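You operate a simulated robot arm through the tools that you are given. There is no shell and no other tool. Be economical: measure what you need, move in short steps, check, and stop when the job is done.

You run a simulated two-armed robot. Do the job below in one go: nothing can be reset, and whatever is moved stays where it is left.

## Task
Pick up the cream bend with one hand, pass it to the other hand and put it on the platform of the scale. Set down upright: cream bend.

Only the result counts: the job must be done as asked and must still hold three seconds after the hand-in. Knocking over, shifting, dropping, spilling or breaking anything else fails it.

## Robot
Two 7-joint arms with two-finger parallel grippers on one trunk, on a base that drives. Base frame: it is fixed to the floor where the robot stands at the start and does not move with it; the origin is under the middle of the robot, x ahead of it, y to its left, z up. Units: m, degrees, N and s.
The left shoulder is at the start at [0.069, 0.182, 1.111], the right one opposite. With the tool pointing down near the work surface each hand reaches from about 0.3 to 0.74 m from the robot's upright axis, wherever it stands, measured 20 degrees to its own side. Places, roughly: platform of the scale (20x20 cm) [0.92, 1, 0.5]. Payload 3.91 kg a hand.
The TCP of each hand is the grasp point between the finger pads, 0.03 m short of the fingertips. In the tool frame z runs along the fingers and y along their closing line. The gripper opens to 0.11 m. The fingers are 0.02 m wide and 0.01 m thick; the gripper's body (0.048 by 0.112 m) begins 0.055 m behind the TCP.
Orientation is that of the tool frame in the base frame, as a unit quaternion [x, y, z, w]. With the fingers straight down and closing along the base's y, the tool's x points along the base's -x, its y along +y and its z along -z.

## Interface
- The arms move only by the tool jog_arm. It takes "left_increments", "right_increments" or both (then of equal length, played together; a hand with none holds still); each is a list of rows, each an object of numbers (a shift or turn left out is 0, a gripper value left out holds the last): "grip": the opening, from 0 (shut) to 1 (fully open); "tx", "ty", "tz": the shift along the base's x, y, z in m; "rx", "ry", "rz": the turn, a rotation vector about the base's x, y, z in degrees. In form: [{"grip": .., "tx": .., "ty": .., "tz": .., "rx": .., "ry": .., "rz": ..}, ...]. A call has 1 to 10 rows; each row shifts and turns the commanded pose from where the row before left it. Rows are played at 5 a second. More than 0.05 m and 8.6 degrees between two rows, or a gripper value outside its range, and nothing of the call is played. A pose out of reach is approached as far as the arm can. The call stops where the force on the tool passes 40 N (or 10 N more than at its start, if that is more) or the arm is blocked; 0.2 s more then pass. The fingers move at their own pace (about 0.072 m/s each) and stop on an object; they squeeze with about 25 N. The grip force told is the motor's: it shows also when the fingers shut on nothing. Time passes only in rows, and 0.2 s behind the last, so rows that do not move let the fingers close. It gives the time, the measured TCP pose, the force on the tool (base axes), the opening and the grip force at its end, in the units of the frame above (readings bear some noise), with the torque about the TCP (base axes, N m) and any sound that the robot's microphone picked up, and new pictures: "pictures" is both (left out), scene, wrist or none (wrist: the cameras of the hands that moved).
- Cameras (640 x 400 px; columns grow to the right, rows downward): "scene" is now at [0.2081, 0.0172, 1.2981]; the picture's right is [0.21, -0.98, 0.00], its down [-0.58, -0.12, -0.80] and it looks along [0.79, 0.17, -0.59] (base axes); focal length 257 px, centre (320, 200). "left" rides on the left gripper at [0.072, -0.017, -0.103] in its tool frame; the picture's right is [0.23, 0.97, 0.00], its down [-0.76, 0.18, -0.62] and it looks along [-0.61, 0.14, 0.78] (tool axes); focal length 222 px, centre (320, 200). "right" rides on the right gripper at [0.072, 0.017, -0.103] in its tool frame; the picture's right is [-0.23, 0.97, 0.00], its down [-0.76, -0.18, -0.62] and it looks along [-0.61, -0.14, 0.78] (tool axes); focal length 222 px, centre (320, 200). There is no depth. A picture from a camera that has moved, and an enlarged one, comes with that camera's place and axes in the base frame and with its lens.
- lift_body(by): slides the trunk up (or, below 0, down) by that many m; the arms and the scene camera ride with it, the base frame stays. It gives what a move gives, with no picture.
- base_move(legs): drives the robot by 1 to 6 legs, each [ahead, left, turn to the left] in m, m and degrees, along the robot's own axes; the way and the turn of a leg run together, so that a leg with both is an arc; at most 1.5 m and 180 degrees a leg. The arms and the cameras ride along, it lands a little off, and it stops where it bumps. It gives what a move gives, and a new picture of the scene camera.
- pan_tilt(pan, tilt): turns the head with the scene camera to pan (to the left, within 80 degrees either way) and tilt (down, from -29 to 69), counted from straight ahead of the robot. It gives what a move gives, and a new picture of the scene camera.
- close_up(camera, box): a new picture of the part [left, top, right, bottom] of that camera's present view, enlarged. No time passes.
- close_job(): hands the job in; it is judged then, once.

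Go step by step. Nothing tells you exact positions but the pictures and the camera data: compare them with the known pose of the tool, close in by small moves and look again before you grip or let go. The budget is 120 turns and 260 pictures, counting those below and the enlarged ones. Unless the task says otherwise, let go and move clear before handing in, and close with one line.

The tools are called after "Call:" as name(argument=value, ...) on one line, values as JSON. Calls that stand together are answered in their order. jog_arm: Moves the arms, as the interface text tells. Its arguments: {"type":"object","properties":{"left_increments":{"type":"array"},"right_increments":{"type":"array"},"pictures":{"type":"string","enum":["both","scene","wrist","none"]}},"required":[]} The other tools are called the same way: lift_body (by) slides the trunk up or down; base_move (legs) drives the base; pan_tilt (pan, tilt) turns the head that bears the scene camera; close_up (camera, box) takes an enlarged picture of a part of a camera's view; close_job () hands the job in.

At the start:

```text
time: 0.0
left_tool_pos: [0.4666, 0.2818, 1.0532]
left_tcp_rot: [0.0, 1.0, 0.0, 0.0]
left_force: [-0.3, -1.0, -0.4]
left_moment: [0.03, -0.01, 0.01]
left_grip_width: 0.1099
left_grip_force: 0.1
right_tool_pos: [0.425, -0.0779, 1.1269]
right_tcp_rot: [0.001, 1.0, 0.0, 0.0]
right_force: [0.1, 0.0, -0.7]
right_moment: [-0.02, 0.02, 0.0]
right_grip_width: 0.1103
right_grip_force: 0.1
trunk travel left (down, up): [-0.375, 0.139]
robot x, y, heading: [-0.0027, 0.0013, 0.0]
head pan, tilt: [12.0, 36.4]
```

scene: 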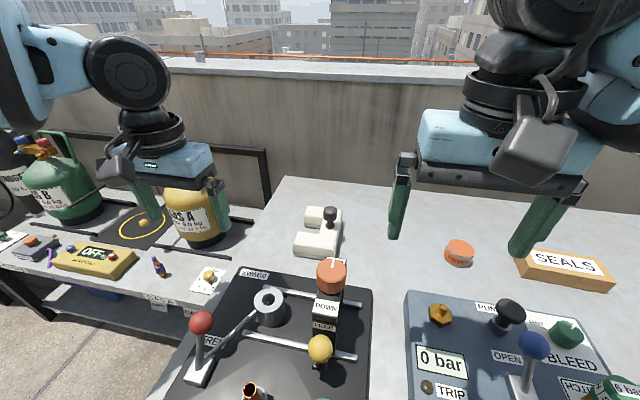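
right: 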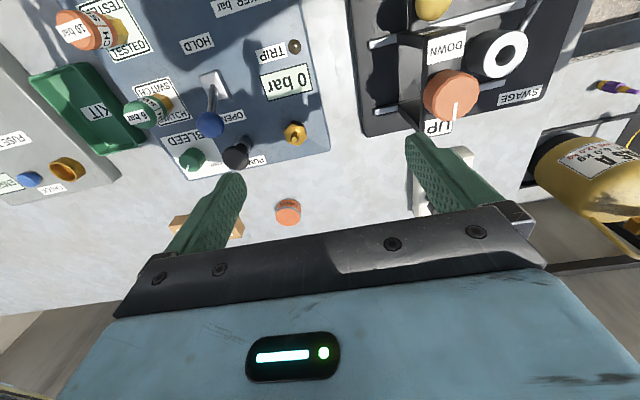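
left: 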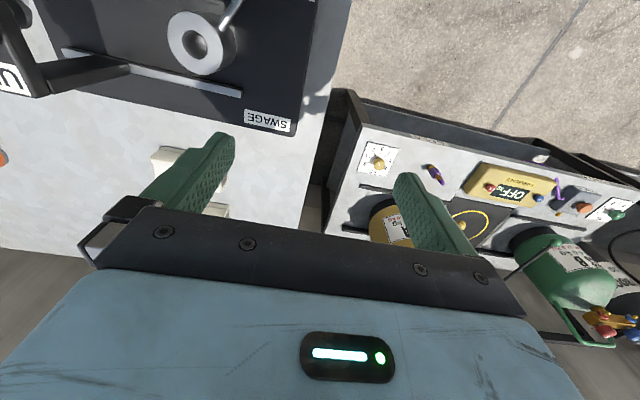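

I see a cream object on the bench at about (320,232) in the scene view and the scale with a yellow circle on the lower bench to the left. I'll take enlarged views of both.

Call:
close_up(camera="scene", box=[270, 180, 370, 270])

Call:
close_up(camera="scene", box=[0, 120, 260, 300])

```text
4.44 times, centred on (320, 225) of scene
camera zoom: at [0.2081, 0.0172, 1.2981], right [0.21, -0.98, 0.0], down [-0.58, -0.12, -0.8], along [0.79, 0.17, -0.59], focal length 1144 px, centre (320, 89)
```

zoom: 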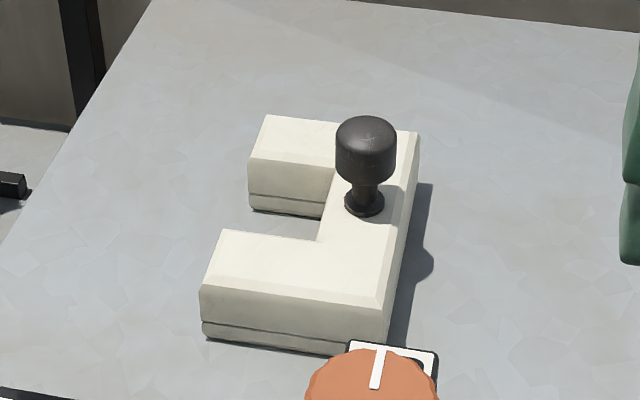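

```text
2.22 times, centred on (130, 210) of scene
camera zoom: at [0.2081, 0.0172, 1.2981], right [0.21, -0.98, 0.0], down [-0.58, -0.12, -0.8], along [0.79, 0.17, -0.59], focal length 572 px, centre (742, 178)
```

zoom: 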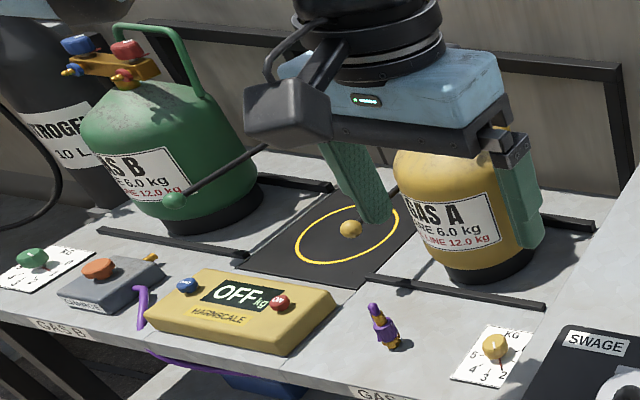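

The cream bend is a C, about 14 x 9 cm with bars roughly 4 cm wide, at x 0.59–0.73, y 0.07–0.16 and top z near 0.88. Its black knob is at about (0.66, 0.09). The left hand will take the far leg, tilted in from the left, and the right hand will then take the knob and place the bend. First I rotate the left hand up high.

Call:
jog_arm(left_increments=[{"rz": -8.5, "tx": 0.02, "ty": 0.01}, {"rz": -8.5, "tx": 0.02, "ty": 0.01}, {"rz": -8.5, "tx": 0.02}, {"rz": -8.5, "tx": 0.02}, {"rz": -8.5, "tx": 0.02}, {"rz": -8.5, "tx": 0.02}, {"rz": -8.5, "tx": 0.02}, {"rz": -8.5, "tx": 0.02}, {"rz": -8.5, "tx": 0.02}, {"rz": -8.5, "tx": 0.02}])

Call:
jog_arm(left_increments=[{"rz": -5, "tx": 0.02}, {"rx": -8, "tx": 0.02}, {"rx": -8}, {"rx": -8}, {}])

```text
time: 2.2
left_tool_pos: [0.6475, 0.3542, 1.0715]
left_tcp_rot: [0.675, 0.738, 0.0, 0.0]
left_force: [-0.1, 0.1, -0.3]
left_moment: [0.01, 0.03, 0.02]
left_grip_width: 0.1099
left_grip_force: 0.1
left hand out of reach, approached as far as the arm can: row 9, 10
right_tool_pos: [0.423, -0.0768, 1.1278]
right_tcp_rot: [0.001, 1.0, -0.001, 0.0]
right_force: [0.1, -0.6, 0.1]
right_moment: [-0.03, -0.01, 0.0]
right_grip_width: 0.1102
right_grip_force: 0.0
trunk travel left (down, up): [-0.375, 0.139]
robot x, y, heading: [0.0008, -0.0039, -0.1]
head pan, tilt: [12.0, 36.4]
camera scene: at [0.2068, 0.0177, 1.2984], right [0.21, -0.98, 0.0], down [-0.58, -0.12, -0.81], along [0.79, 0.17, -0.59], focal length 257 px, centre (320, 200)
camera left: at [0.624, 0.4264, 1.1747], right [0.95, 0.31, 0.0], down [0.24, -0.74, 0.62], along [0.19, -0.59, -0.78], focal length 222 px, centre (320, 200)
```

scene: 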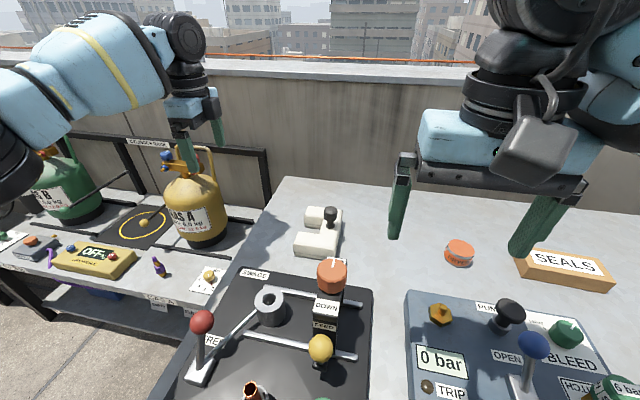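
left: 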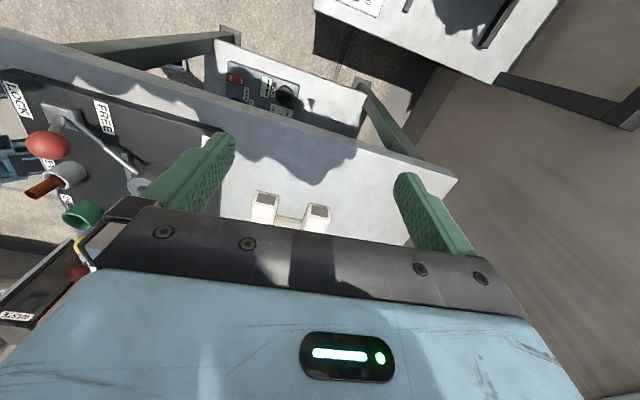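

```text
time: 3.4
left_tool_pos: [0.6535, 0.386, 1.0687]
left_tcp_rot: [0.696, 0.696, -0.123, 0.124]
left_force: [-0.2, -1.0, 0.1]
left_moment: [0.01, -0.05, 0.01]
left_grip_width: 0.1099
left_grip_force: 0.0
left hand out of reach, approached as far as the arm can: row 1, 2
right_tool_pos: [0.4246, -0.0785, 1.128]
right_tcp_rot: [0.001, 1.0, 0.0, -0.001]
right_force: [-0.4, -0.4, 1.2]
right_moment: [-0.02, -0.02, -0.01]
right_grip_width: 0.1099
right_grip_force: 0.0
trunk travel left (down, up): [-0.375, 0.139]
robot x, y, heading: [0.0002, -0.001, 0.1]
head pan, tilt: [12.0, 36.4]
camera scene: at [0.2081, 0.0168, 1.2981], right [0.21, -0.98, 0.0], down [-0.58, -0.12, -0.8], along [0.79, 0.17, -0.59], focal length 257 px, centre (320, 200)
camera left: at [0.6366, 0.4897, 1.1427], right [0.97, 0.21, -0.08], down [0.18, -0.5, 0.85], along [0.14, -0.84, -0.53], focal length 222 px, centre (320, 200)
```

scene: 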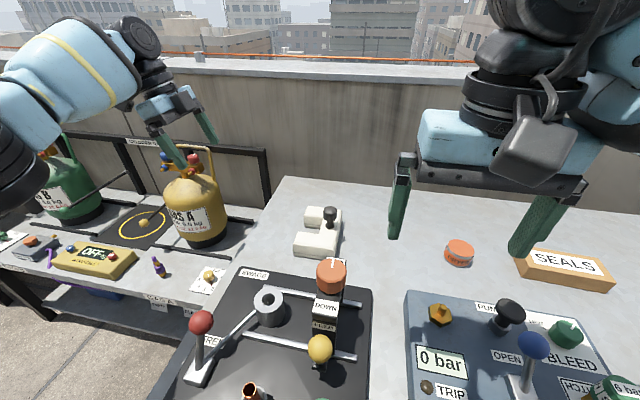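
left: 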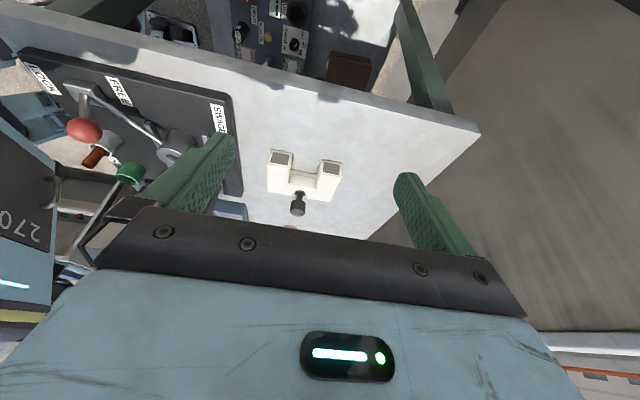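

The leg tips triangulate to about x 0.61 and 0.707 at z 0.855, so the bench is near z 0.835. I'm bringing the left hand closer to the far leg, with the grip partly closed.

Call:
jog_arm(left_increments=[{"grip": 0.68, "tx": 0.01, "ty": -0.03, "tz": -0.02}, {"tx": 0.01, "ty": -0.03, "tz": -0.02}, {"tx": 0.01, "ty": -0.03, "tz": -0.03}, {"tx": 0.01, "ty": -0.03, "tz": -0.03}, {"tx": 0.0145, "ty": -0.02, "tz": -0.02}, {}])

```text
time: 4.8
left_tool_pos: [0.6715, 0.3325, 0.978]
left_tcp_rot: [0.696, 0.697, -0.121, 0.124]
left_force: [0.6, -0.9, 0.3]
left_moment: [0.02, 0.04, -0.01]
left_grip_width: 0.0748
left_grip_force: 0.0
left hand out of reach, approached as far as the arm can: row 1, 2, 3, 4, 5
right_tool_pos: [0.4251, -0.0775, 1.1281]
right_tcp_rot: [0.001, 1.0, 0.0, 0.0]
right_force: [-0.3, 0.3, -0.6]
right_moment: [0.02, -0.02, -0.01]
right_grip_width: 0.1097
right_grip_force: 0.0
trunk travel left (down, up): [-0.375, 0.139]
robot x, y, heading: [0.0025, 0.0002, -0.0]
head pan, tilt: [12.0, 36.4]
camera scene: at [0.2081, 0.0171, 1.2981], right [0.21, -0.98, 0.0], down [-0.58, -0.12, -0.8], along [0.79, 0.17, -0.59], focal length 257 px, centre (320, 200)
camera left: at [0.6535, 0.4346, 1.0503], right [0.97, 0.21, -0.08], down [0.18, -0.5, 0.85], along [0.14, -0.84, -0.53], focal length 222 px, centre (320, 200)
```

scene: 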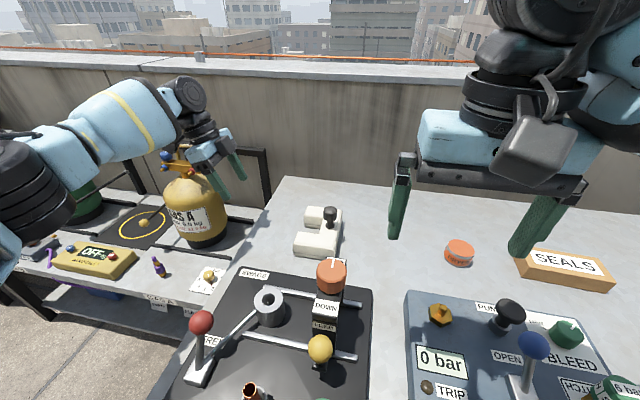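
left: 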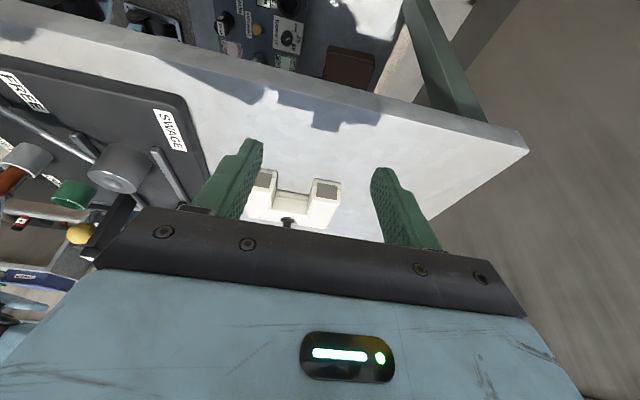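

The far leg is at the edge of reach, so I'm looking down to see whether the base can move forward.

Call:
pan_tilt(pan=0, tilt=69)

```text
time: 5.8
left_tool_pos: [0.6709, 0.3305, 0.9793]
left_tcp_rot: [0.696, 0.697, -0.122, 0.124]
left_force: [-0.2, -0.4, -0.5]
left_moment: [0.01, 0.0, -0.01]
left_grip_width: 0.0746
left_grip_force: 0.1
right_tool_pos: [0.4254, -0.0773, 1.1269]
right_tcp_rot: [0.001, 1.0, 0.0, 0.0]
right_force: [-0.1, 0.1, 0.7]
right_moment: [0.04, 0.01, -0.02]
right_grip_width: 0.1098
right_grip_force: 0.1
trunk travel left (down, up): [-0.375, 0.139]
robot x, y, heading: [-0.0004, 0.0012, 0.0]
head pan, tilt: [0.0, 68.8]
camera scene: at [0.1787, -0.001, 1.2566], right [0.0, -1.0, 0.0], down [-0.93, 0.0, -0.36], along [0.36, 0.0, -0.93], focal length 257 px, centre (320, 200)
```

scene: 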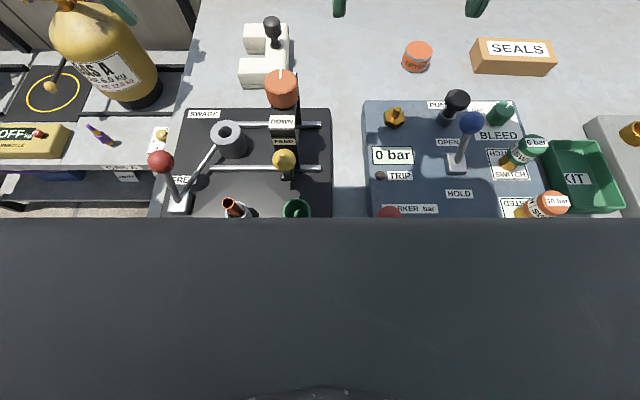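

Driving forward risks the bench, so I'll use the near leg at x about 0.61, which is within easy reach, and tilt the left hand a bit more.

Call:
jog_arm(left_increments=[{"tx": -0.03, "rx": -6, "ty": -0.02}, {"tx": -0.03, "ty": -0.03, "rx": -6}, {"ty": -0.03, "tz": -0.02}, {"ty": -0.02, "tz": -0.03}, {}], pictures="wrist")

Call:
pan_tilt(pan=12, tilt=40)

```text
time: 7.0
left_tool_pos: [0.6112, 0.2323, 0.9279]
left_tcp_rot: [0.679, 0.68, -0.195, 0.195]
left_force: [0.3, -1.0, -0.4]
left_moment: [0.01, -0.04, 0.0]
left_grip_width: 0.0749
left_grip_force: 0.0
right_tool_pos: [0.4256, -0.0777, 1.1268]
right_tcp_rot: [0.001, 1.0, 0.0, 0.0]
right_force: [-0.4, 0.6, 0.7]
right_moment: [-0.04, -0.01, 0.01]
right_grip_width: 0.11
right_grip_force: 0.0
trunk travel left (down, up): [-0.375, 0.139]
robot x, y, heading: [-0.0003, 0.0027, -0.2]
head pan, tilt: [0.0, 68.8]
camera left: at [0.5948, 0.3485, 0.9771], right [0.97, 0.19, -0.12], down [0.18, -0.32, 0.93], along [0.14, -0.93, -0.34], focal length 222 px, centre (320, 200)
```

left: 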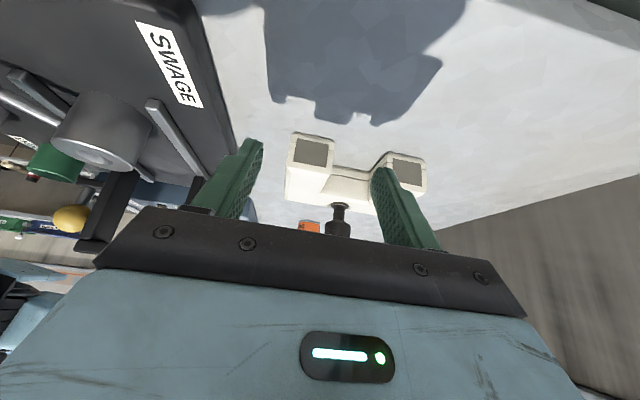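

```text
time: 7.9
left_tool_pos: [0.6129, 0.2327, 0.9281]
left_tcp_rot: [0.679, 0.681, -0.194, 0.196]
left_force: [0.4, -0.3, 1.0]
left_moment: [-0.01, 0.0, 0.0]
left_grip_width: 0.0749
left_grip_force: 0.0
right_tool_pos: [0.4251, -0.0787, 1.1275]
right_tcp_rot: [0.001, 1.0, -0.001, 0.0]
right_force: [-0.1, -0.1, -0.5]
right_moment: [0.0, 0.04, 0.02]
right_grip_width: 0.1101
right_grip_force: 0.0
trunk travel left (down, up): [-0.375, 0.139]
robot x, y, heading: [0.0039, 0.0005, 0.1]
head pan, tilt: [12.0, 40.0]
camera scene: at [0.2059, 0.0166, 1.2927], right [0.21, -0.98, 0.0], down [-0.63, -0.13, -0.77], along [0.75, 0.16, -0.64], focal length 257 px, centre (320, 200)
```

scene: 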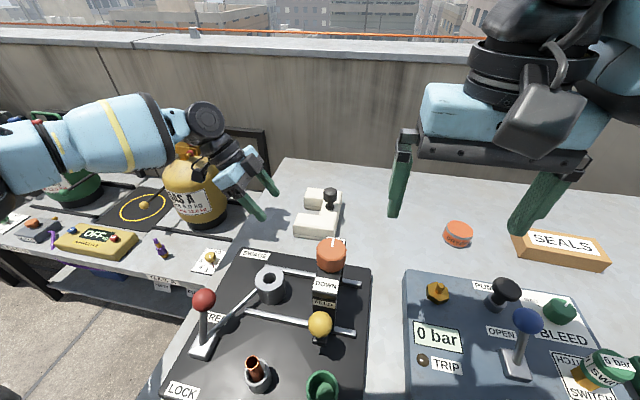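

The left hand is aligned with the near leg, whose face is at about x 0.61, z 0.843–0.883. I'll move it in along −y and down so the fingers straddle the leg.

Call:
jog_arm(left_increments=[{"ty": -0.03, "tx": -0.001}, {"ty": -0.03}, {"ty": -0.024, "tz": -0.01}, {"tz": -0.02}, {"tz": -0.02}, {}])

Call:
close_up(camera="scene", box=[220, 160, 380, 260])

```text
time: 9.3
left_tool_pos: [0.609, 0.1473, 0.878]
left_tcp_rot: [0.679, 0.68, -0.195, 0.196]
left_force: [-0.5, -0.2, -0.6]
left_moment: [0.0, -0.03, -0.02]
left_grip_width: 0.0749
left_grip_force: 0.0
right_tool_pos: [0.4258, -0.0774, 1.1265]
right_tcp_rot: [0.001, 1.0, 0.0, 0.0]
right_force: [-0.1, -0.2, 0.4]
right_moment: [-0.03, 0.02, -0.01]
right_grip_width: 0.1101
right_grip_force: 0.0
trunk travel left (down, up): [-0.375, 0.139]
robot x, y, heading: [0.0004, -0.0001, 0.0]
head pan, tilt: [12.0, 40.0]
camera scene: at [0.2058, 0.0167, 1.2928], right [0.21, -0.98, 0.0], down [-0.63, -0.13, -0.77], along [0.75, 0.16, -0.64], focal length 257 px, centre (320, 200)
camera left: at [0.5915, 0.2638, 0.9276], right [0.97, 0.19, -0.12], down [0.18, -0.32, 0.93], along [0.14, -0.93, -0.34], focal length 222 px, centre (320, 200)
```

scene: 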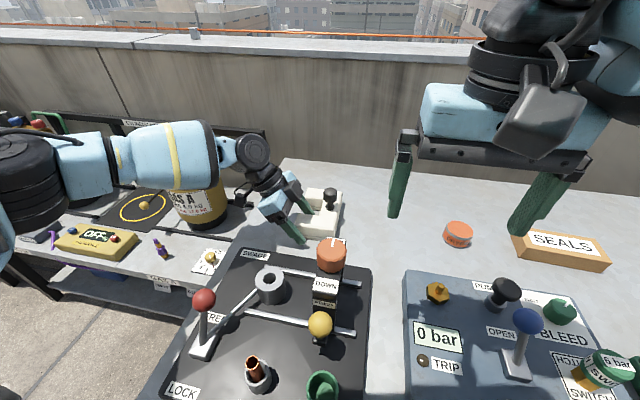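
left: 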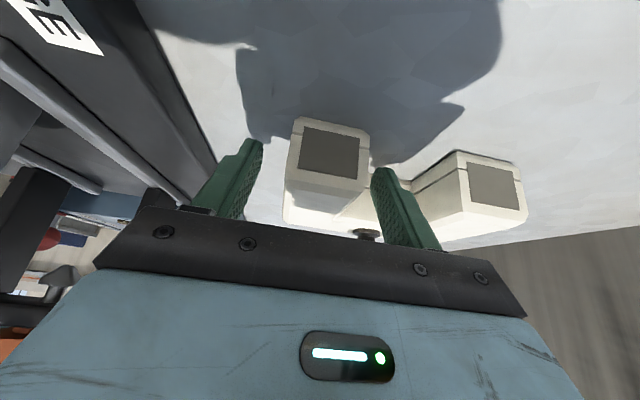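

```text
4.00 times, centred on (300, 210) of scene
camera zoom: at [0.2058, 0.0167, 1.2928], right [0.21, -0.98, 0.0], down [-0.63, -0.13, -0.77], along [0.75, 0.16, -0.64], focal length 1029 px, centre (400, 160)
```

zoom: 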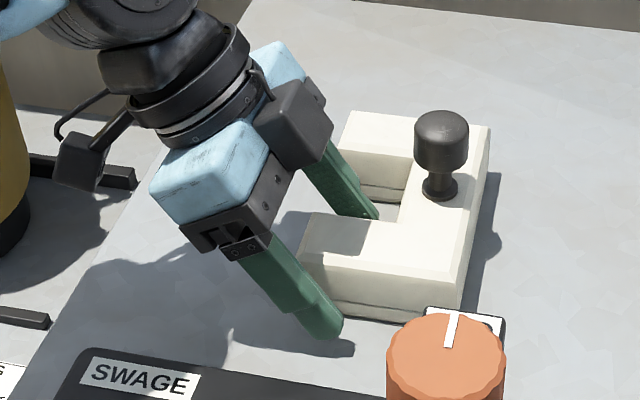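

The fingers straddle the near leg. I'll go slightly deeper and close.

Call:
jog_arm(left_increments=[{"ty": -0.008, "tz": -0.001}, {"grip": 0.0}, {}, {}, {}], pictures="wrist")

```text
time: 10.5
left_tool_pos: [0.6087, 0.141, 0.8768]
left_tcp_rot: [0.68, 0.68, -0.194, 0.195]
left_force: [0.2, 0.4, 0.6]
left_moment: [0.05, -0.16, 0.06]
left_grip_width: 0.0437
left_grip_force: 25.4
right_tool_pos: [0.4243, -0.0781, 1.1267]
right_tcp_rot: [0.001, 1.0, 0.0, 0.001]
right_force: [0.0, 0.2, -0.4]
right_moment: [0.06, -0.02, 0.02]
right_grip_width: 0.1103
right_grip_force: 0.1
trunk travel left (down, up): [-0.375, 0.139]
robot x, y, heading: [-0.0021, -0.0013, -0.1]
head pan, tilt: [12.0, 40.0]
camera left: at [0.5925, 0.2563, 0.9271], right [0.97, 0.19, -0.12], down [0.18, -0.32, 0.93], along [0.14, -0.93, -0.34], focal length 222 px, centre (320, 200)
```

left: 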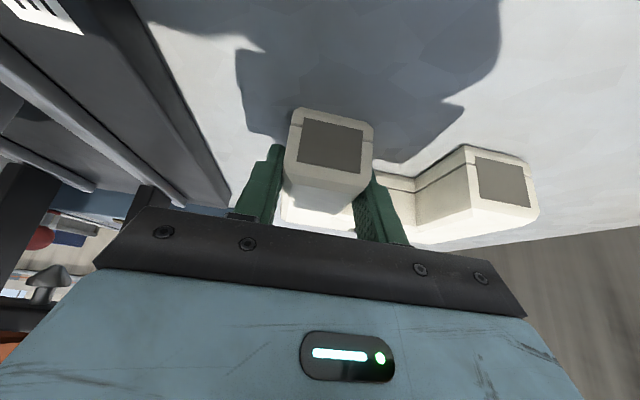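

The left hand has gripped the leg at 0.044 m. I'll lift it now.

Call:
jog_arm(left_increments=[{"tz": 0.01}, {"tz": 0.02}, {"tz": 0.03}, {"tz": 0.03}, {"tz": 0.03}, {}])

Call:
close_up(camera="scene", box=[220, 110, 380, 210])

```text
time: 11.9
left_tool_pos: [0.6087, 0.141, 0.997]
left_tcp_rot: [0.679, 0.68, -0.195, 0.195]
left_force: [-0.5, -0.8, -1.7]
left_moment: [0.02, 0.08, 0.02]
left_grip_width: 0.0438
left_grip_force: 24.7
right_tool_pos: [0.4259, -0.0773, 1.1263]
right_tcp_rot: [0.001, 1.0, 0.0, -0.001]
right_force: [-0.7, -0.9, 0.6]
right_moment: [-0.03, 0.01, 0.02]
right_grip_width: 0.1098
right_grip_force: 0.1
trunk travel left (down, up): [-0.375, 0.139]
robot x, y, heading: [0.0003, 0.0025, 0.1]
head pan, tilt: [12.0, 40.0]
camera scene: at [0.2064, 0.0168, 1.2926], right [0.21, -0.98, 0.0], down [-0.63, -0.13, -0.77], along [0.75, 0.16, -0.64], focal length 257 px, centre (320, 200)
camera left: at [0.5921, 0.2577, 1.047], right [0.97, 0.19, -0.12], down [0.18, -0.32, 0.93], along [0.14, -0.93, -0.34], focal length 222 px, centre (320, 200)
```

scene: 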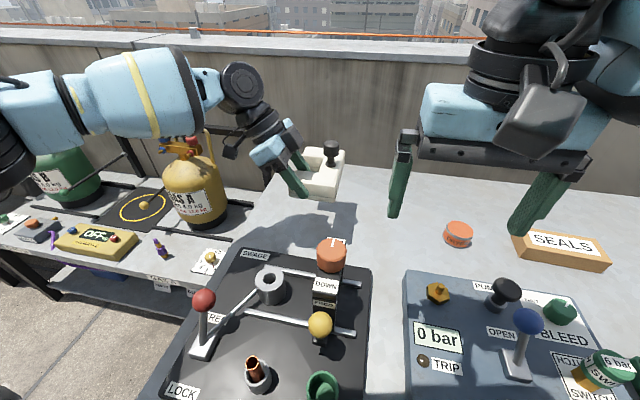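
left: 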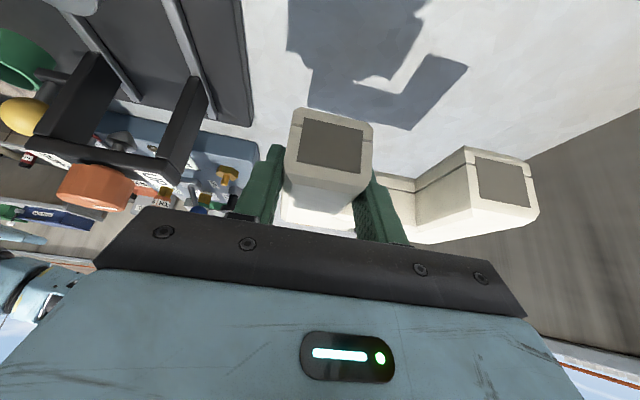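

```text
4.00 times, centred on (300, 160) of scene
camera zoom: at [0.2064, 0.0168, 1.2926], right [0.21, -0.98, 0.0], down [-0.63, -0.13, -0.77], along [0.75, 0.16, -0.64], focal length 1029 px, centre (400, 360)
```

zoom: 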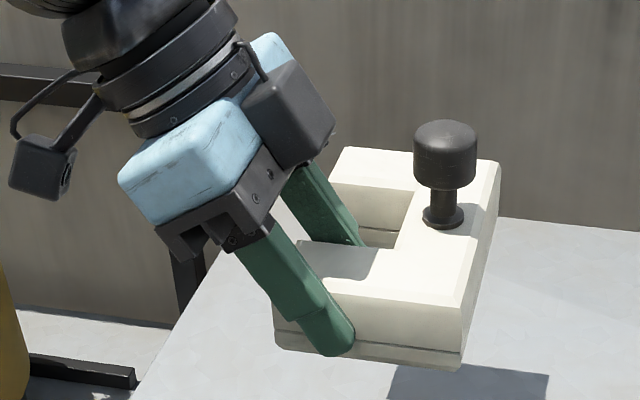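

The bend is lifted and level, with the knob head at about (0.661, 0.091, 1.041). I'll bring it closer to the middle while the right hand turns 90° so its body and camera stay clear of the left hand.

Call:
jog_arm(left_increments=[{"tx": -0.02, "ty": -0.02}, {"tx": -0.02, "ty": -0.02}, {"tx": -0.01}, {}, {}, {}, {}, {}, {}, {}], right_increments=[{"rz": 8.2, "grip": 0.65}, {"rz": 8.2}, {"rz": 8.2}, {"rz": 8.2}, {"rz": 8.2}, {"rz": 8.2}, {"rz": 8.2}, {"rz": 8.2, "tz": 0.01, "tx": 0.03}, {"rz": 8.2, "tz": 0.01, "tx": 0.03}, {"rz": 8.2, "tz": 0.01, "tx": 0.03}], pictures="none")

Call:
jog_arm(right_increments=[{"rz": 8.0, "tx": 0.03}, {"tx": 0.03, "ty": 0.03}, {"tx": 0.016, "ty": 0.03}, {}])

Call:
close_up(camera="scene", box=[240, 60, 400, 160])

```text
time: 14.1
left_tool_pos: [0.5594, 0.1008, 0.998]
left_tcp_rot: [0.68, 0.68, -0.194, 0.195]
left_force: [-0.4, -0.1, -2.5]
left_moment: [0.03, 0.07, 0.02]
left_grip_width: 0.0435
left_grip_force: 24.8
right_tool_pos: [0.4186, -0.052, 1.1341]
right_tcp_rot: [-0.654, 0.757, -0.001, 0.001]
right_force: [-0.1, -0.4, -0.4]
right_moment: [-0.03, -0.01, 0.0]
right_grip_width: 0.0715
right_grip_force: 0.0
right hand out of reach, approached as far as the arm can: row 9, 10
trunk travel left (down, up): [-0.375, 0.139]
robot x, y, heading: [0.0003, 0.0024, 0.3]
head pan, tilt: [12.0, 40.0]
```

```text
time: 15.1
left_tool_pos: [0.5603, 0.0997, 0.9978]
left_tcp_rot: [0.679, 0.68, -0.194, 0.196]
left_force: [-0.4, -0.3, -1.1]
left_moment: [0.03, 0.07, -0.04]
left_grip_width: 0.0438
left_grip_force: 25.1
right_tool_pos: [0.3921, 0.0205, 1.1144]
right_tcp_rot: [-0.705, 0.709, 0.0, 0.0]
right_force: [-1.2, 0.3, -0.1]
right_moment: [0.0, 0.0, -0.02]
right_grip_width: 0.0717
right_grip_force: 0.1
right hand out of reach, approached as far as the arm can: row 1, 2, 3
trunk travel left (down, up): [-0.375, 0.139]
robot x, y, heading: [-0.0004, 0.0015, 0.1]
head pan, tilt: [12.0, 40.0]
camera scene: at [0.2061, 0.0161, 1.2927], right [0.21, -0.98, 0.0], down [-0.63, -0.13, -0.77], along [0.75, 0.16, -0.64], focal length 257 px, centre (320, 200)
camera right: at [0.3758, -0.051, 1.2172], right [-0.97, 0.23, 0.0], down [0.18, 0.76, 0.62], along [0.14, 0.61, -0.78], focal length 222 px, centre (320, 200)
```

scene: 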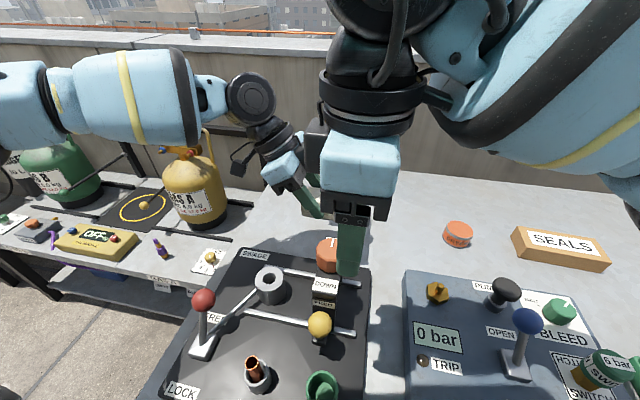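
right: 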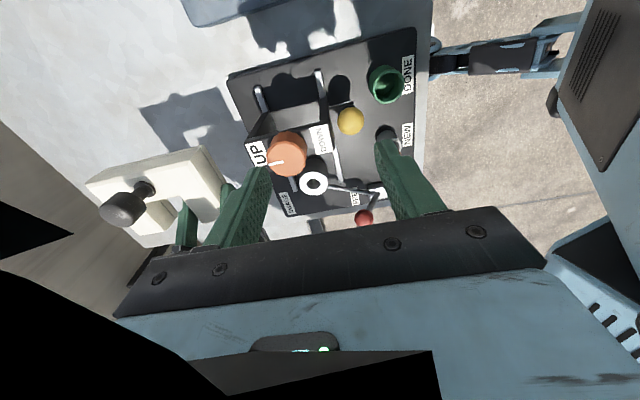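

```text
4.00 times, centred on (320, 110) of scene
camera zoom: at [0.2061, 0.0161, 1.2927], right [0.21, -0.98, 0.0], down [-0.63, -0.13, -0.77], along [0.75, 0.16, -0.64], focal length 1029 px, centre (320, 560)
```

zoom: 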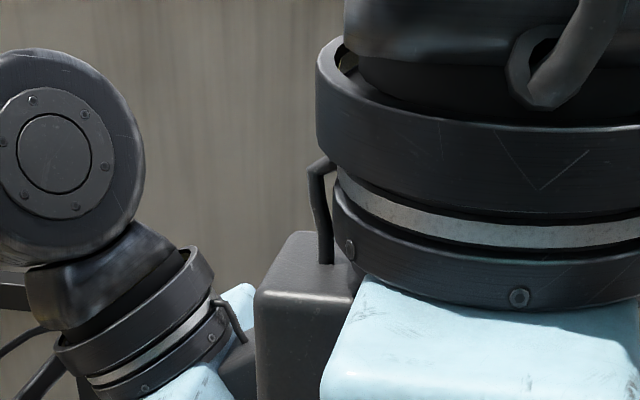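

The right hand can't reach there at that height with the 90° turn. I'll raise the trunk so both hands work lower relative to the shoulders, and pull the right hand back to its own side first.

Call:
jog_arm(right_increments=[{"ty": -0.04}, {"ty": -0.04}, {"ty": -0.04}, {"ty": -0.04, "tx": 0.02}, {"ty": -0.04, "tx": 0.02}, {}], pictures="none")

Call:
lift_body(by=0.13)

Call:
jog_arm(left_increments=[{"tz": -0.04}, {"tz": -0.04}, {"tz": -0.03, "ty": -0.02}, {"tz": -0.03, "ty": -0.02}, {"ty": -0.03, "tx": 0.02}, {}, {}], right_increments=[{"rx": 5, "tz": -0.03}, {"rx": 5, "tz": -0.03}, {"rx": 5, "tz": -0.03, "tx": 0.02, "ty": -0.02}, {"tz": -0.03, "tx": 0.02, "ty": -0.02}, {"tz": -0.02, "tx": 0.02}, {"tx": 0.02}, {}])

```text
time: 16.5
left_tool_pos: [0.5613, 0.1009, 0.9974]
left_tcp_rot: [0.679, 0.68, -0.194, 0.196]
left_force: [0.1, 0.6, -1.7]
left_moment: [0.03, 0.08, 0.01]
left_grip_width: 0.0436
left_grip_force: 25.0
right_tool_pos: [0.3515, -0.1396, 1.1014]
right_tcp_rot: [-0.705, 0.709, -0.001, 0.0]
right_force: [0.0, -0.1, 0.0]
right_moment: [-0.01, 0.01, 0.0]
right_grip_width: 0.0716
right_grip_force: 0.1
right hand out of reach, approached as far as the arm can: row 1, 2, 3, 4, 5
trunk travel left (down, up): [-0.375, 0.139]
robot x, y, heading: [0.0011, -0.006, 0.1]
head pan, tilt: [12.0, 40.0]
```

```text
time: 18.1
left_tool_pos: [0.5429, 0.101, 1.2157]
left_tcp_rot: [0.693, 0.662, -0.139, 0.249]
left_force: [-0.2, -0.1, -1.3]
left_moment: [0.05, 0.06, 0.01]
left_grip_width: 0.0436
left_grip_force: 25.0
right_tool_pos: [0.2851, -0.1397, 1.3348]
right_tcp_rot: [-0.693, 0.703, -0.112, 0.114]
right_force: [0.4, 0.3, -0.8]
right_moment: [0.0, 0.03, -0.02]
right_grip_width: 0.0716
right_grip_force: 0.0
trunk travel left (down, up): [-0.505, 0.009]
robot x, y, heading: [0.0009, 0.001, 0.0]
head pan, tilt: [12.0, 40.0]
```

```text
time: 19.7
left_tool_pos: [0.521, 0.0817, 1.0874]
left_tcp_rot: [0.693, 0.662, -0.137, 0.252]
left_force: [0.2, -0.4, -1.6]
left_moment: [0.07, 0.07, -0.04]
left_grip_width: 0.0439
left_grip_force: 25.3
left hand out of reach, approached as far as the arm can: row 3, 4, 5
right_tool_pos: [0.3, -0.1585, 1.2474]
right_tcp_rot: [-0.673, 0.71, -0.025, 0.207]
right_force: [0.1, 0.5, 0.6]
right_moment: [-0.01, -0.02, 0.01]
right_grip_width: 0.0717
right_grip_force: 0.0
right hand out of reach, approached as far as the arm can: row 4, 5, 6
trunk travel left (down, up): [-0.505, 0.009]
robot x, y, heading: [0.0022, -0.0005, 0.1]
head pan, tilt: [12.0, 40.0]
camera scene: at [0.1047, 0.0168, 1.4457], right [0.21, -0.98, 0.0], down [-0.63, -0.13, -0.77], along [0.75, 0.16, -0.64], focal length 257 px, centre (320, 200)
camera right: at [0.2502, -0.2522, 1.319], right [-0.92, 0.31, -0.24], down [-0.03, 0.57, 0.82], along [0.39, 0.76, -0.51], focal length 222 px, centre (320, 200)
camera left: at [0.4952, 0.1975, 1.1327], right [0.98, 0.19, 0.04], down [0.02, -0.31, 0.95], along [0.2, -0.93, -0.31], focal length 222 px, centre (320, 200)
```

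scene: 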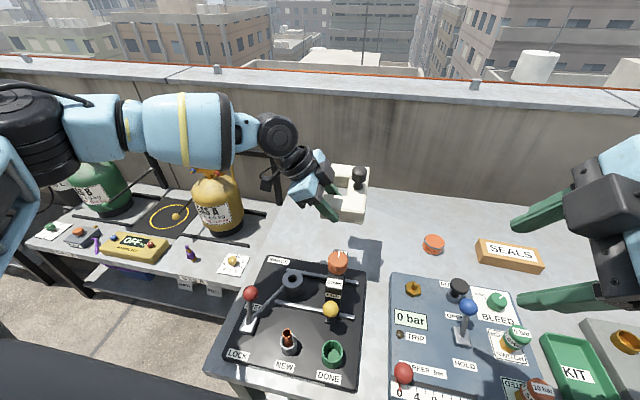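
right: 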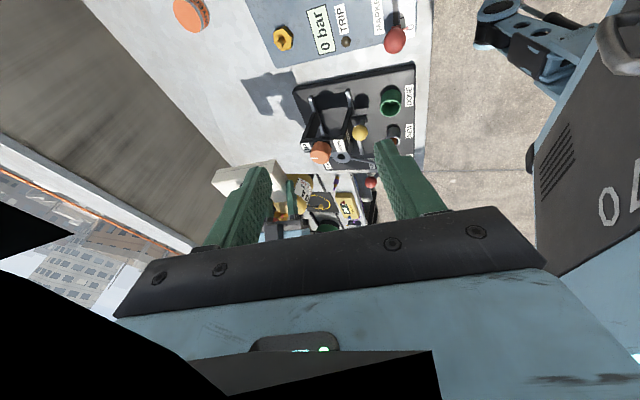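
left: 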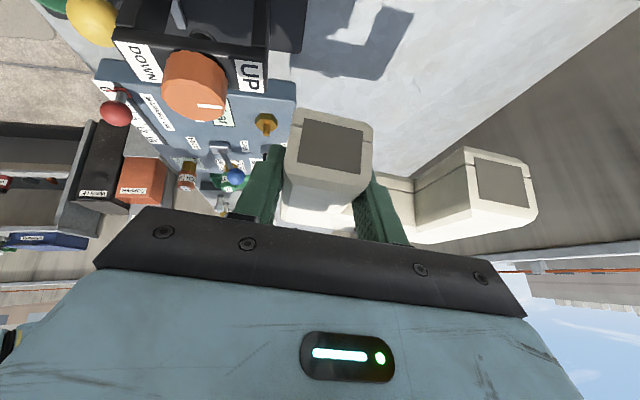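

Raising the trunk also leans it back, which costs reach. The bend is held well above the bench, so I'll drive back into free space and do the handover lower there.

Call:
base_move(legs=[[-0.5, 0, 0]])

```text
time: 22.6
left_tool_pos: [0.029, 0.0797, 1.0864]
left_tcp_rot: [0.693, 0.661, -0.137, 0.251]
left_force: [1.0, -0.1, -0.6]
left_moment: [0.05, 0.07, -0.01]
left_grip_width: 0.0437
left_grip_force: 24.5
right_tool_pos: [-0.1912, -0.1587, 1.2482]
right_tcp_rot: [-0.671, 0.711, -0.024, 0.207]
right_force: [0.3, 0.5, -0.4]
right_moment: [0.01, -0.02, 0.0]
right_grip_width: 0.0714
right_grip_force: 0.1
trunk travel left (down, up): [-0.505, 0.009]
robot x, y, heading: [-0.4903, 0.0035, -0.3]
head pan, tilt: [12.0, 40.0]
camera scene: at [-0.3865, 0.0169, 1.4456], right [0.21, -0.98, 0.0], down [-0.63, -0.13, -0.77], along [0.75, 0.16, -0.64], focal length 257 px, centre (320, 200)
```

scene: 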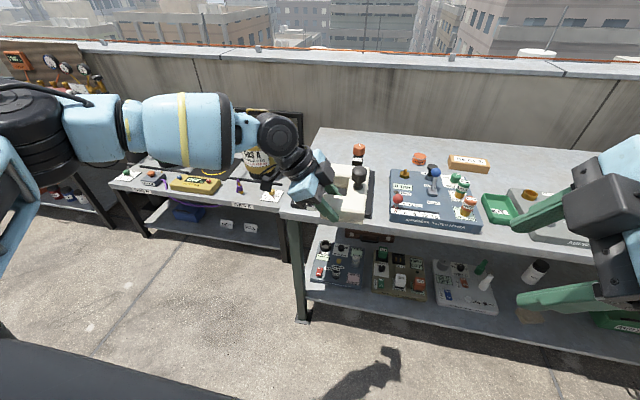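

The floor is open, so I'll back a little further and bring the trunk back to its start height.

Call:
base_move(legs=[[-0.2, 0, 0]])

Call:
lift_body(by=-0.13)

Call:
jog_arm(right_increments=[{"ty": -0.02, "tz": -0.03}, {"tz": -0.04}, {"tz": -0.04}, {"tz": -0.03, "tx": 0.02}, {"tx": 0.03}, {"tx": 0.03}, {"tx": 0.03}, {}])

```text
time: 24.2
left_tool_pos: [-0.1699, 0.0839, 1.0867]
left_tcp_rot: [0.692, 0.663, -0.136, 0.252]
left_force: [-0.9, -0.9, -1.4]
left_moment: [0.07, 0.08, 0.03]
left_grip_width: 0.0436
left_grip_force: 24.9
right_tool_pos: [-0.3893, -0.1563, 1.2472]
right_tcp_rot: [-0.674, 0.709, -0.024, 0.206]
right_force: [-0.8, 0.3, 0.5]
right_moment: [-0.01, -0.01, -0.01]
right_grip_width: 0.0716
right_grip_force: 0.1
trunk travel left (down, up): [-0.505, 0.009]
robot x, y, heading: [-0.6875, -0.0011, 0.2]
head pan, tilt: [12.0, 40.0]
camera scene: at [-0.5847, 0.0173, 1.4456], right [0.21, -0.98, 0.0], down [-0.63, -0.14, -0.77], along [0.75, 0.16, -0.64], focal length 257 px, centre (320, 200)
```

scene: 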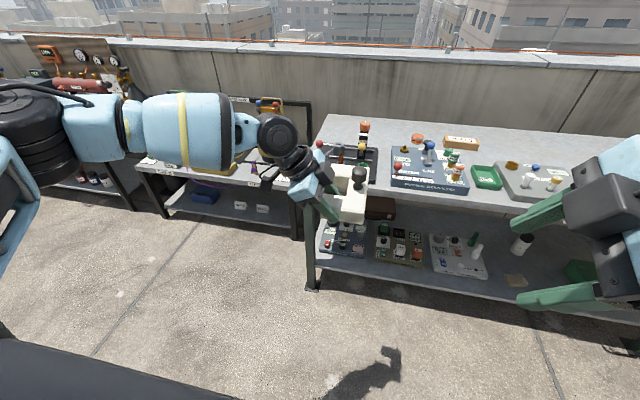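

```text
time: 25.8
left_tool_pos: [-0.1699, 0.0836, 0.9568]
left_tcp_rot: [0.692, 0.663, -0.137, 0.253]
left_force: [-0.2, 0.8, -1.3]
left_moment: [0.06, 0.06, 0.0]
left_grip_width: 0.0437
left_grip_force: 24.5
right_tool_pos: [-0.3825, -0.1584, 1.1081]
right_tcp_rot: [-0.675, 0.713, -0.009, 0.192]
right_force: [-0.2, 0.3, -0.1]
right_moment: [0.0, 0.03, 0.0]
right_grip_width: 0.0714
right_grip_force: 0.0
trunk travel left (down, up): [-0.375, 0.139]
robot x, y, heading: [-0.6886, 0.0005, 0.1]
head pan, tilt: [12.0, 40.0]
```

```text
time: 27.6
left_tool_pos: [-0.1702, 0.0832, 0.9566]
left_tcp_rot: [0.692, 0.662, -0.136, 0.252]
left_force: [0.1, 0.3, -1.7]
left_moment: [0.07, 0.08, 0.0]
left_grip_width: 0.0435
left_grip_force: 24.8
right_tool_pos: [-0.343, -0.1665, 1.0585]
right_tcp_rot: [-0.672, 0.715, -0.007, 0.191]
right_force: [0.0, 0.0, -0.2]
right_moment: [0.0, -0.02, -0.01]
right_grip_width: 0.0714
right_grip_force: 0.2
right hand out of reach, approached as far as the arm can: row 1, 2, 3, 4, 5, 6, 7
trunk travel left (down, up): [-0.375, 0.139]
robot x, y, heading: [-0.6911, -0.0031, 0.2]
head pan, tilt: [12.0, 40.0]
camera scene: at [-0.4837, 0.0177, 1.2927], right [0.21, -0.98, 0.0], down [-0.63, -0.14, -0.77], along [0.75, 0.16, -0.64], focal length 257 px, centre (320, 200)
camera right: at [-0.3908, -0.2607, 1.131], right [-0.93, 0.31, -0.2], down [0.01, 0.57, 0.82], along [0.37, 0.76, -0.53], focal length 222 px, centre (320, 200)
```

scene: 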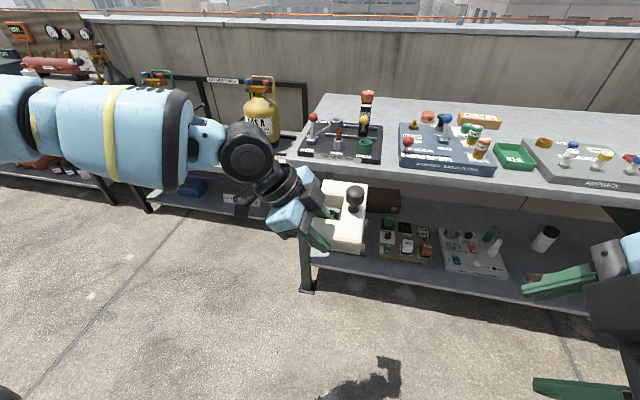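
right: 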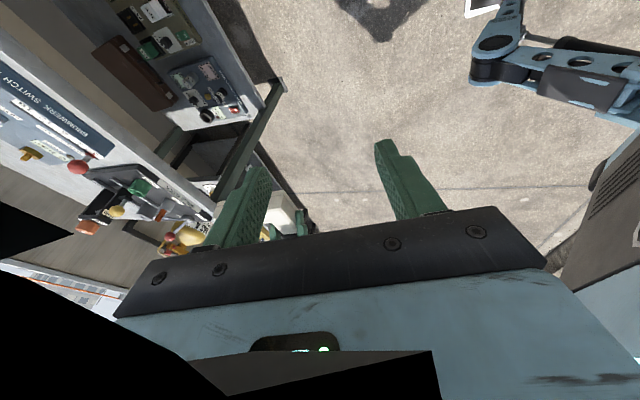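

The bend is safe in free space and pitched about 9°. I'll unwind the right hand to plain tool-down, closing along y, which keeps its camera clear of the left hand, and lower the bend a little.

Call:
jog_arm(right_increments=[{"rx": -4.8, "ry": 5.5}, {"rx": -4.8, "ry": 5.5}, {"rx": -4.8, "ry": 5.5}, {"rz": -8.5}, {"rz": -8.5}, {"rz": -8.5}, {"rz": -8.5}, {"rz": -8.5}, {"rz": -8.5}, {"rz": -8.5}], left_increments=[{"tz": -0.03}, {"tz": -0.03}, {"tz": -0.02}, {"ty": -0.02}, {"ty": -0.02}, {}, {}, {}, {}, {}], pictures="none")

Call:
jog_arm(right_increments=[{"rz": -8.5}, {"rz": -8.5}, {"rz": -8.5}, {}])

```text
time: 29.8
left_tool_pos: [-0.1694, 0.0439, 0.8786]
left_tcp_rot: [0.692, 0.662, -0.137, 0.252]
left_force: [0.1, -0.6, -0.2]
left_moment: [0.09, 0.06, -0.01]
left_grip_width: 0.0439
left_grip_force: 24.8
right_tool_pos: [-0.3444, -0.1682, 1.0595]
right_tcp_rot: [-0.234, 0.972, -0.003, 0.0]
right_force: [-0.2, -0.5, 0.6]
right_moment: [-0.02, -0.01, 0.02]
right_grip_width: 0.0718
right_grip_force: 0.1
trunk travel left (down, up): [-0.375, 0.139]
robot x, y, heading: [-0.6924, 0.0018, 0.1]
head pan, tilt: [12.0, 40.0]
```

```text
time: 30.8
left_tool_pos: [-0.1698, 0.0441, 0.8777]
left_tcp_rot: [0.692, 0.663, -0.137, 0.252]
left_force: [-0.5, -0.1, -2.0]
left_moment: [0.03, 0.08, 0.04]
left_grip_width: 0.0438
left_grip_force: 25.6
right_tool_pos: [-0.3439, -0.1678, 1.0588]
right_tcp_rot: [-0.015, 1.0, -0.002, -0.001]
right_force: [-0.5, 0.7, -0.7]
right_moment: [-0.04, 0.01, -0.01]
right_grip_width: 0.0717
right_grip_force: 0.0
trunk travel left (down, up): [-0.375, 0.139]
robot x, y, heading: [-0.6913, -0.0021, 0.1]
head pan, tilt: [12.0, 40.0]
camera scene: at [-0.4837, 0.0176, 1.2927], right [0.21, -0.98, 0.0], down [-0.63, -0.14, -0.77], along [0.75, 0.16, -0.64], focal length 257 px, centre (320, 200)
camera right: at [-0.4163, -0.1524, 1.1632], right [0.2, 0.98, 0.0], down [0.77, -0.15, 0.62], along [0.61, -0.13, -0.78], focal length 222 px, centre (320, 200)
```

scene: 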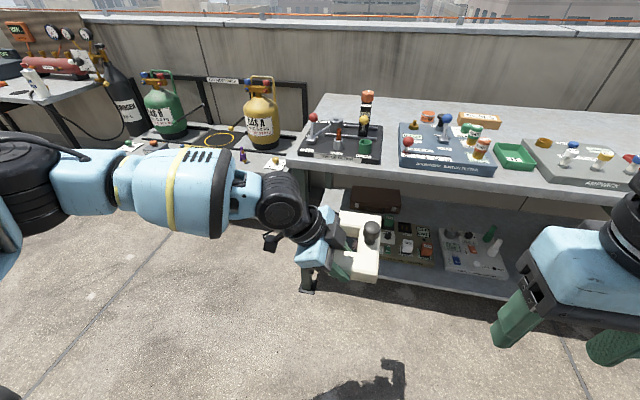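
right: 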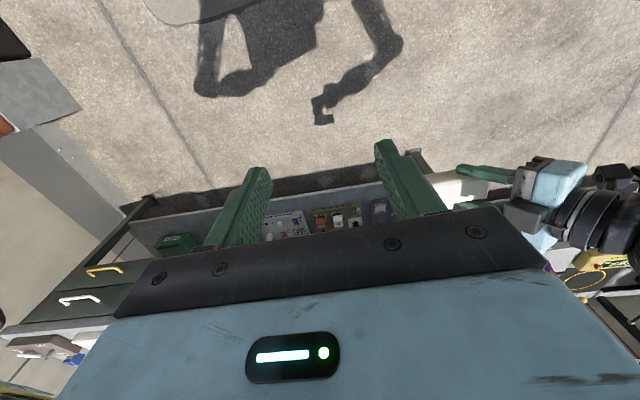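

Next I move the right hand above the knob, which is at about (−0.127, −0.008, 0.93).

Call:
jog_arm(right_increments=[{"tx": 0.045}, {"tx": 0.045}, {"tx": 0.045}, {"tx": 0.04}, {"tx": 0.042}, {"ty": 0.04}, {"ty": 0.04}, {"ty": 0.04}, {"ty": 0.04, "rz": 1}, {}])

Call:
close_up(camera="scene", box=[270, 120, 470, 300])

```text
time: 33.0
left_tool_pos: [-0.1709, 0.0428, 0.8768]
left_tcp_rot: [0.693, 0.662, -0.137, 0.251]
left_force: [0.4, 0.4, -1.2]
left_moment: [0.05, 0.05, 0.01]
left_grip_width: 0.0437
left_grip_force: 24.9
right_tool_pos: [-0.1268, -0.0098, 1.0597]
right_tcp_rot: [-0.024, 1.0, -0.001, 0.0]
right_force: [0.0, -0.4, 0.3]
right_moment: [0.01, -0.02, -0.01]
right_grip_width: 0.0712
right_grip_force: 0.1
trunk travel left (down, up): [-0.375, 0.139]
robot x, y, heading: [-0.6871, 0.0042, 0.2]
head pan, tilt: [12.0, 40.0]
camera scene: at [-0.4837, 0.0168, 1.2927], right [0.21, -0.98, 0.0], down [-0.63, -0.14, -0.77], along [0.75, 0.16, -0.64], focal length 257 px, centre (320, 200)
camera right: at [-0.199, 0.0043, 1.1639], right [0.18, 0.98, 0.0], down [0.77, -0.14, 0.62], along [0.61, -0.11, -0.78], focal length 222 px, centre (320, 200)
```

scene: 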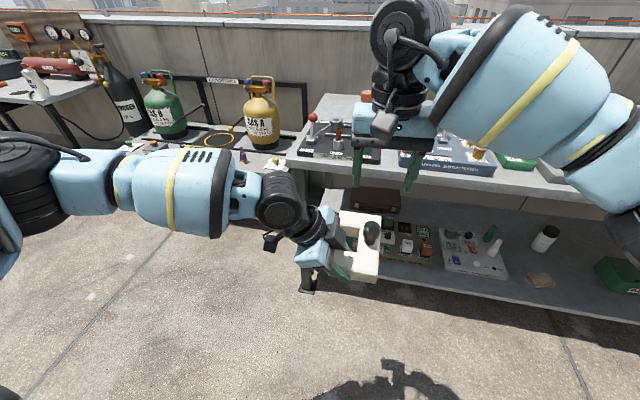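
right: 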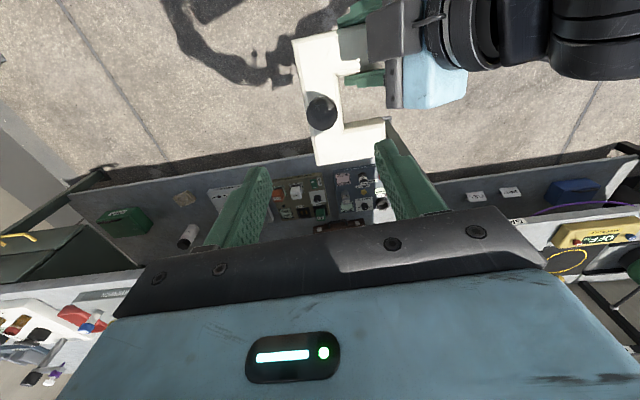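

```text
2.22 times, centred on (370, 210) of scene
camera zoom: at [-0.4837, 0.0168, 1.2927], right [0.21, -0.98, 0.0], down [-0.63, -0.14, -0.77], along [0.75, 0.16, -0.64], focal length 572 px, centre (209, 178)
```

zoom: 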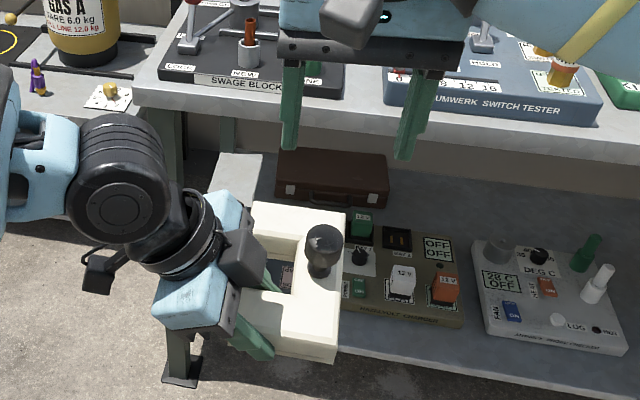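

The hand lines up with the knob, which the two cameras put at (−0.129, −0.006). I'll descend most of the way and check clearance.

Call:
jog_arm(right_increments=[{"ty": 0.003, "tx": -0.001, "tz": -0.03}, {"tz": -0.03}, {"tz": -0.03}, {}])

Call:
close_up(camera="scene", box=[290, 150, 450, 290])

```text
time: 34.0
left_tool_pos: [-0.1703, 0.0442, 0.8771]
left_tcp_rot: [0.692, 0.663, -0.136, 0.252]
left_force: [0.3, -0.1, -1.7]
left_moment: [0.01, 0.09, 0.01]
left_grip_width: 0.0437
left_grip_force: 25.3
right_tool_pos: [-0.126, -0.005, 0.9689]
right_tcp_rot: [-0.024, 1.0, -0.002, 0.0]
right_force: [0.1, 0.0, -0.5]
right_moment: [-0.01, -0.01, 0.04]
right_grip_width: 0.0716
right_grip_force: 0.1
trunk travel left (down, up): [-0.375, 0.139]
robot x, y, heading: [-0.6913, 0.0002, 0.1]
head pan, tilt: [12.0, 40.0]
camera scene: at [-0.484, 0.0177, 1.2928], right [0.21, -0.98, 0.0], down [-0.63, -0.14, -0.77], along [0.75, 0.16, -0.64], focal length 257 px, centre (320, 200)
camera right: at [-0.1992, 0.0083, 1.0729], right [0.18, 0.98, 0.0], down [0.77, -0.14, 0.62], along [0.61, -0.12, -0.78], focal length 222 px, centre (320, 200)
```

scene: 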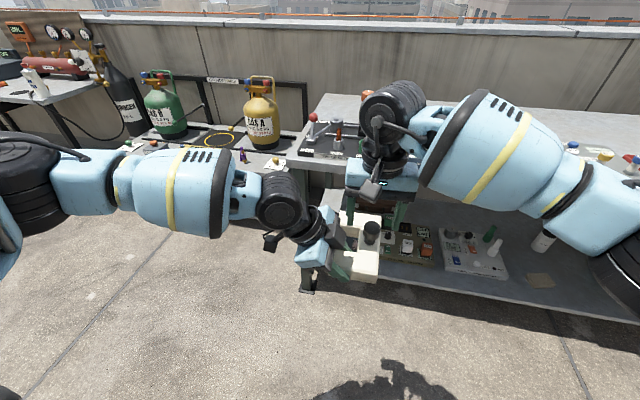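
right: 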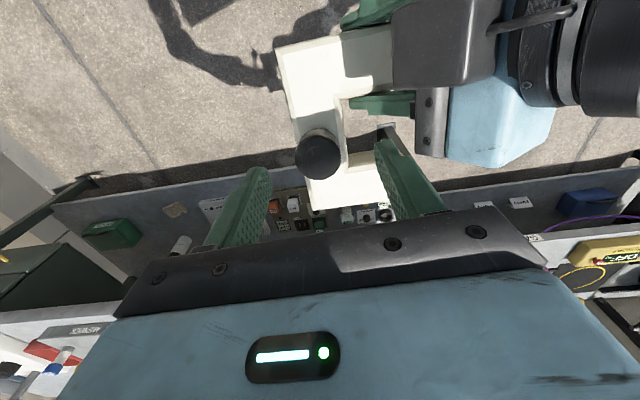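

```text
2.86 times, centred on (370, 220) of scene
camera zoom: at [-0.484, 0.0177, 1.2928], right [0.21, -0.98, 0.0], down [-0.63, -0.14, -0.77], along [0.75, 0.16, -0.64], focal length 735 px, centre (177, 143)
```

zoom: 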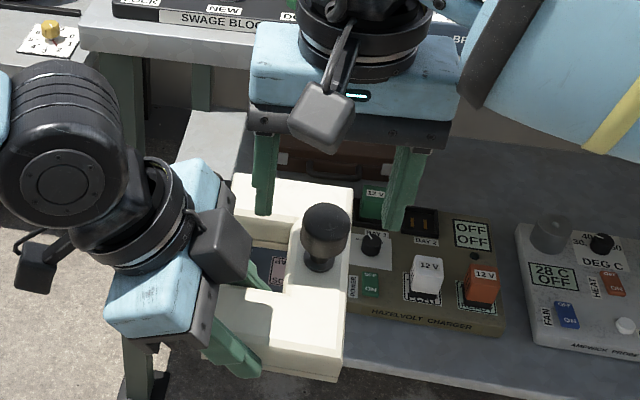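

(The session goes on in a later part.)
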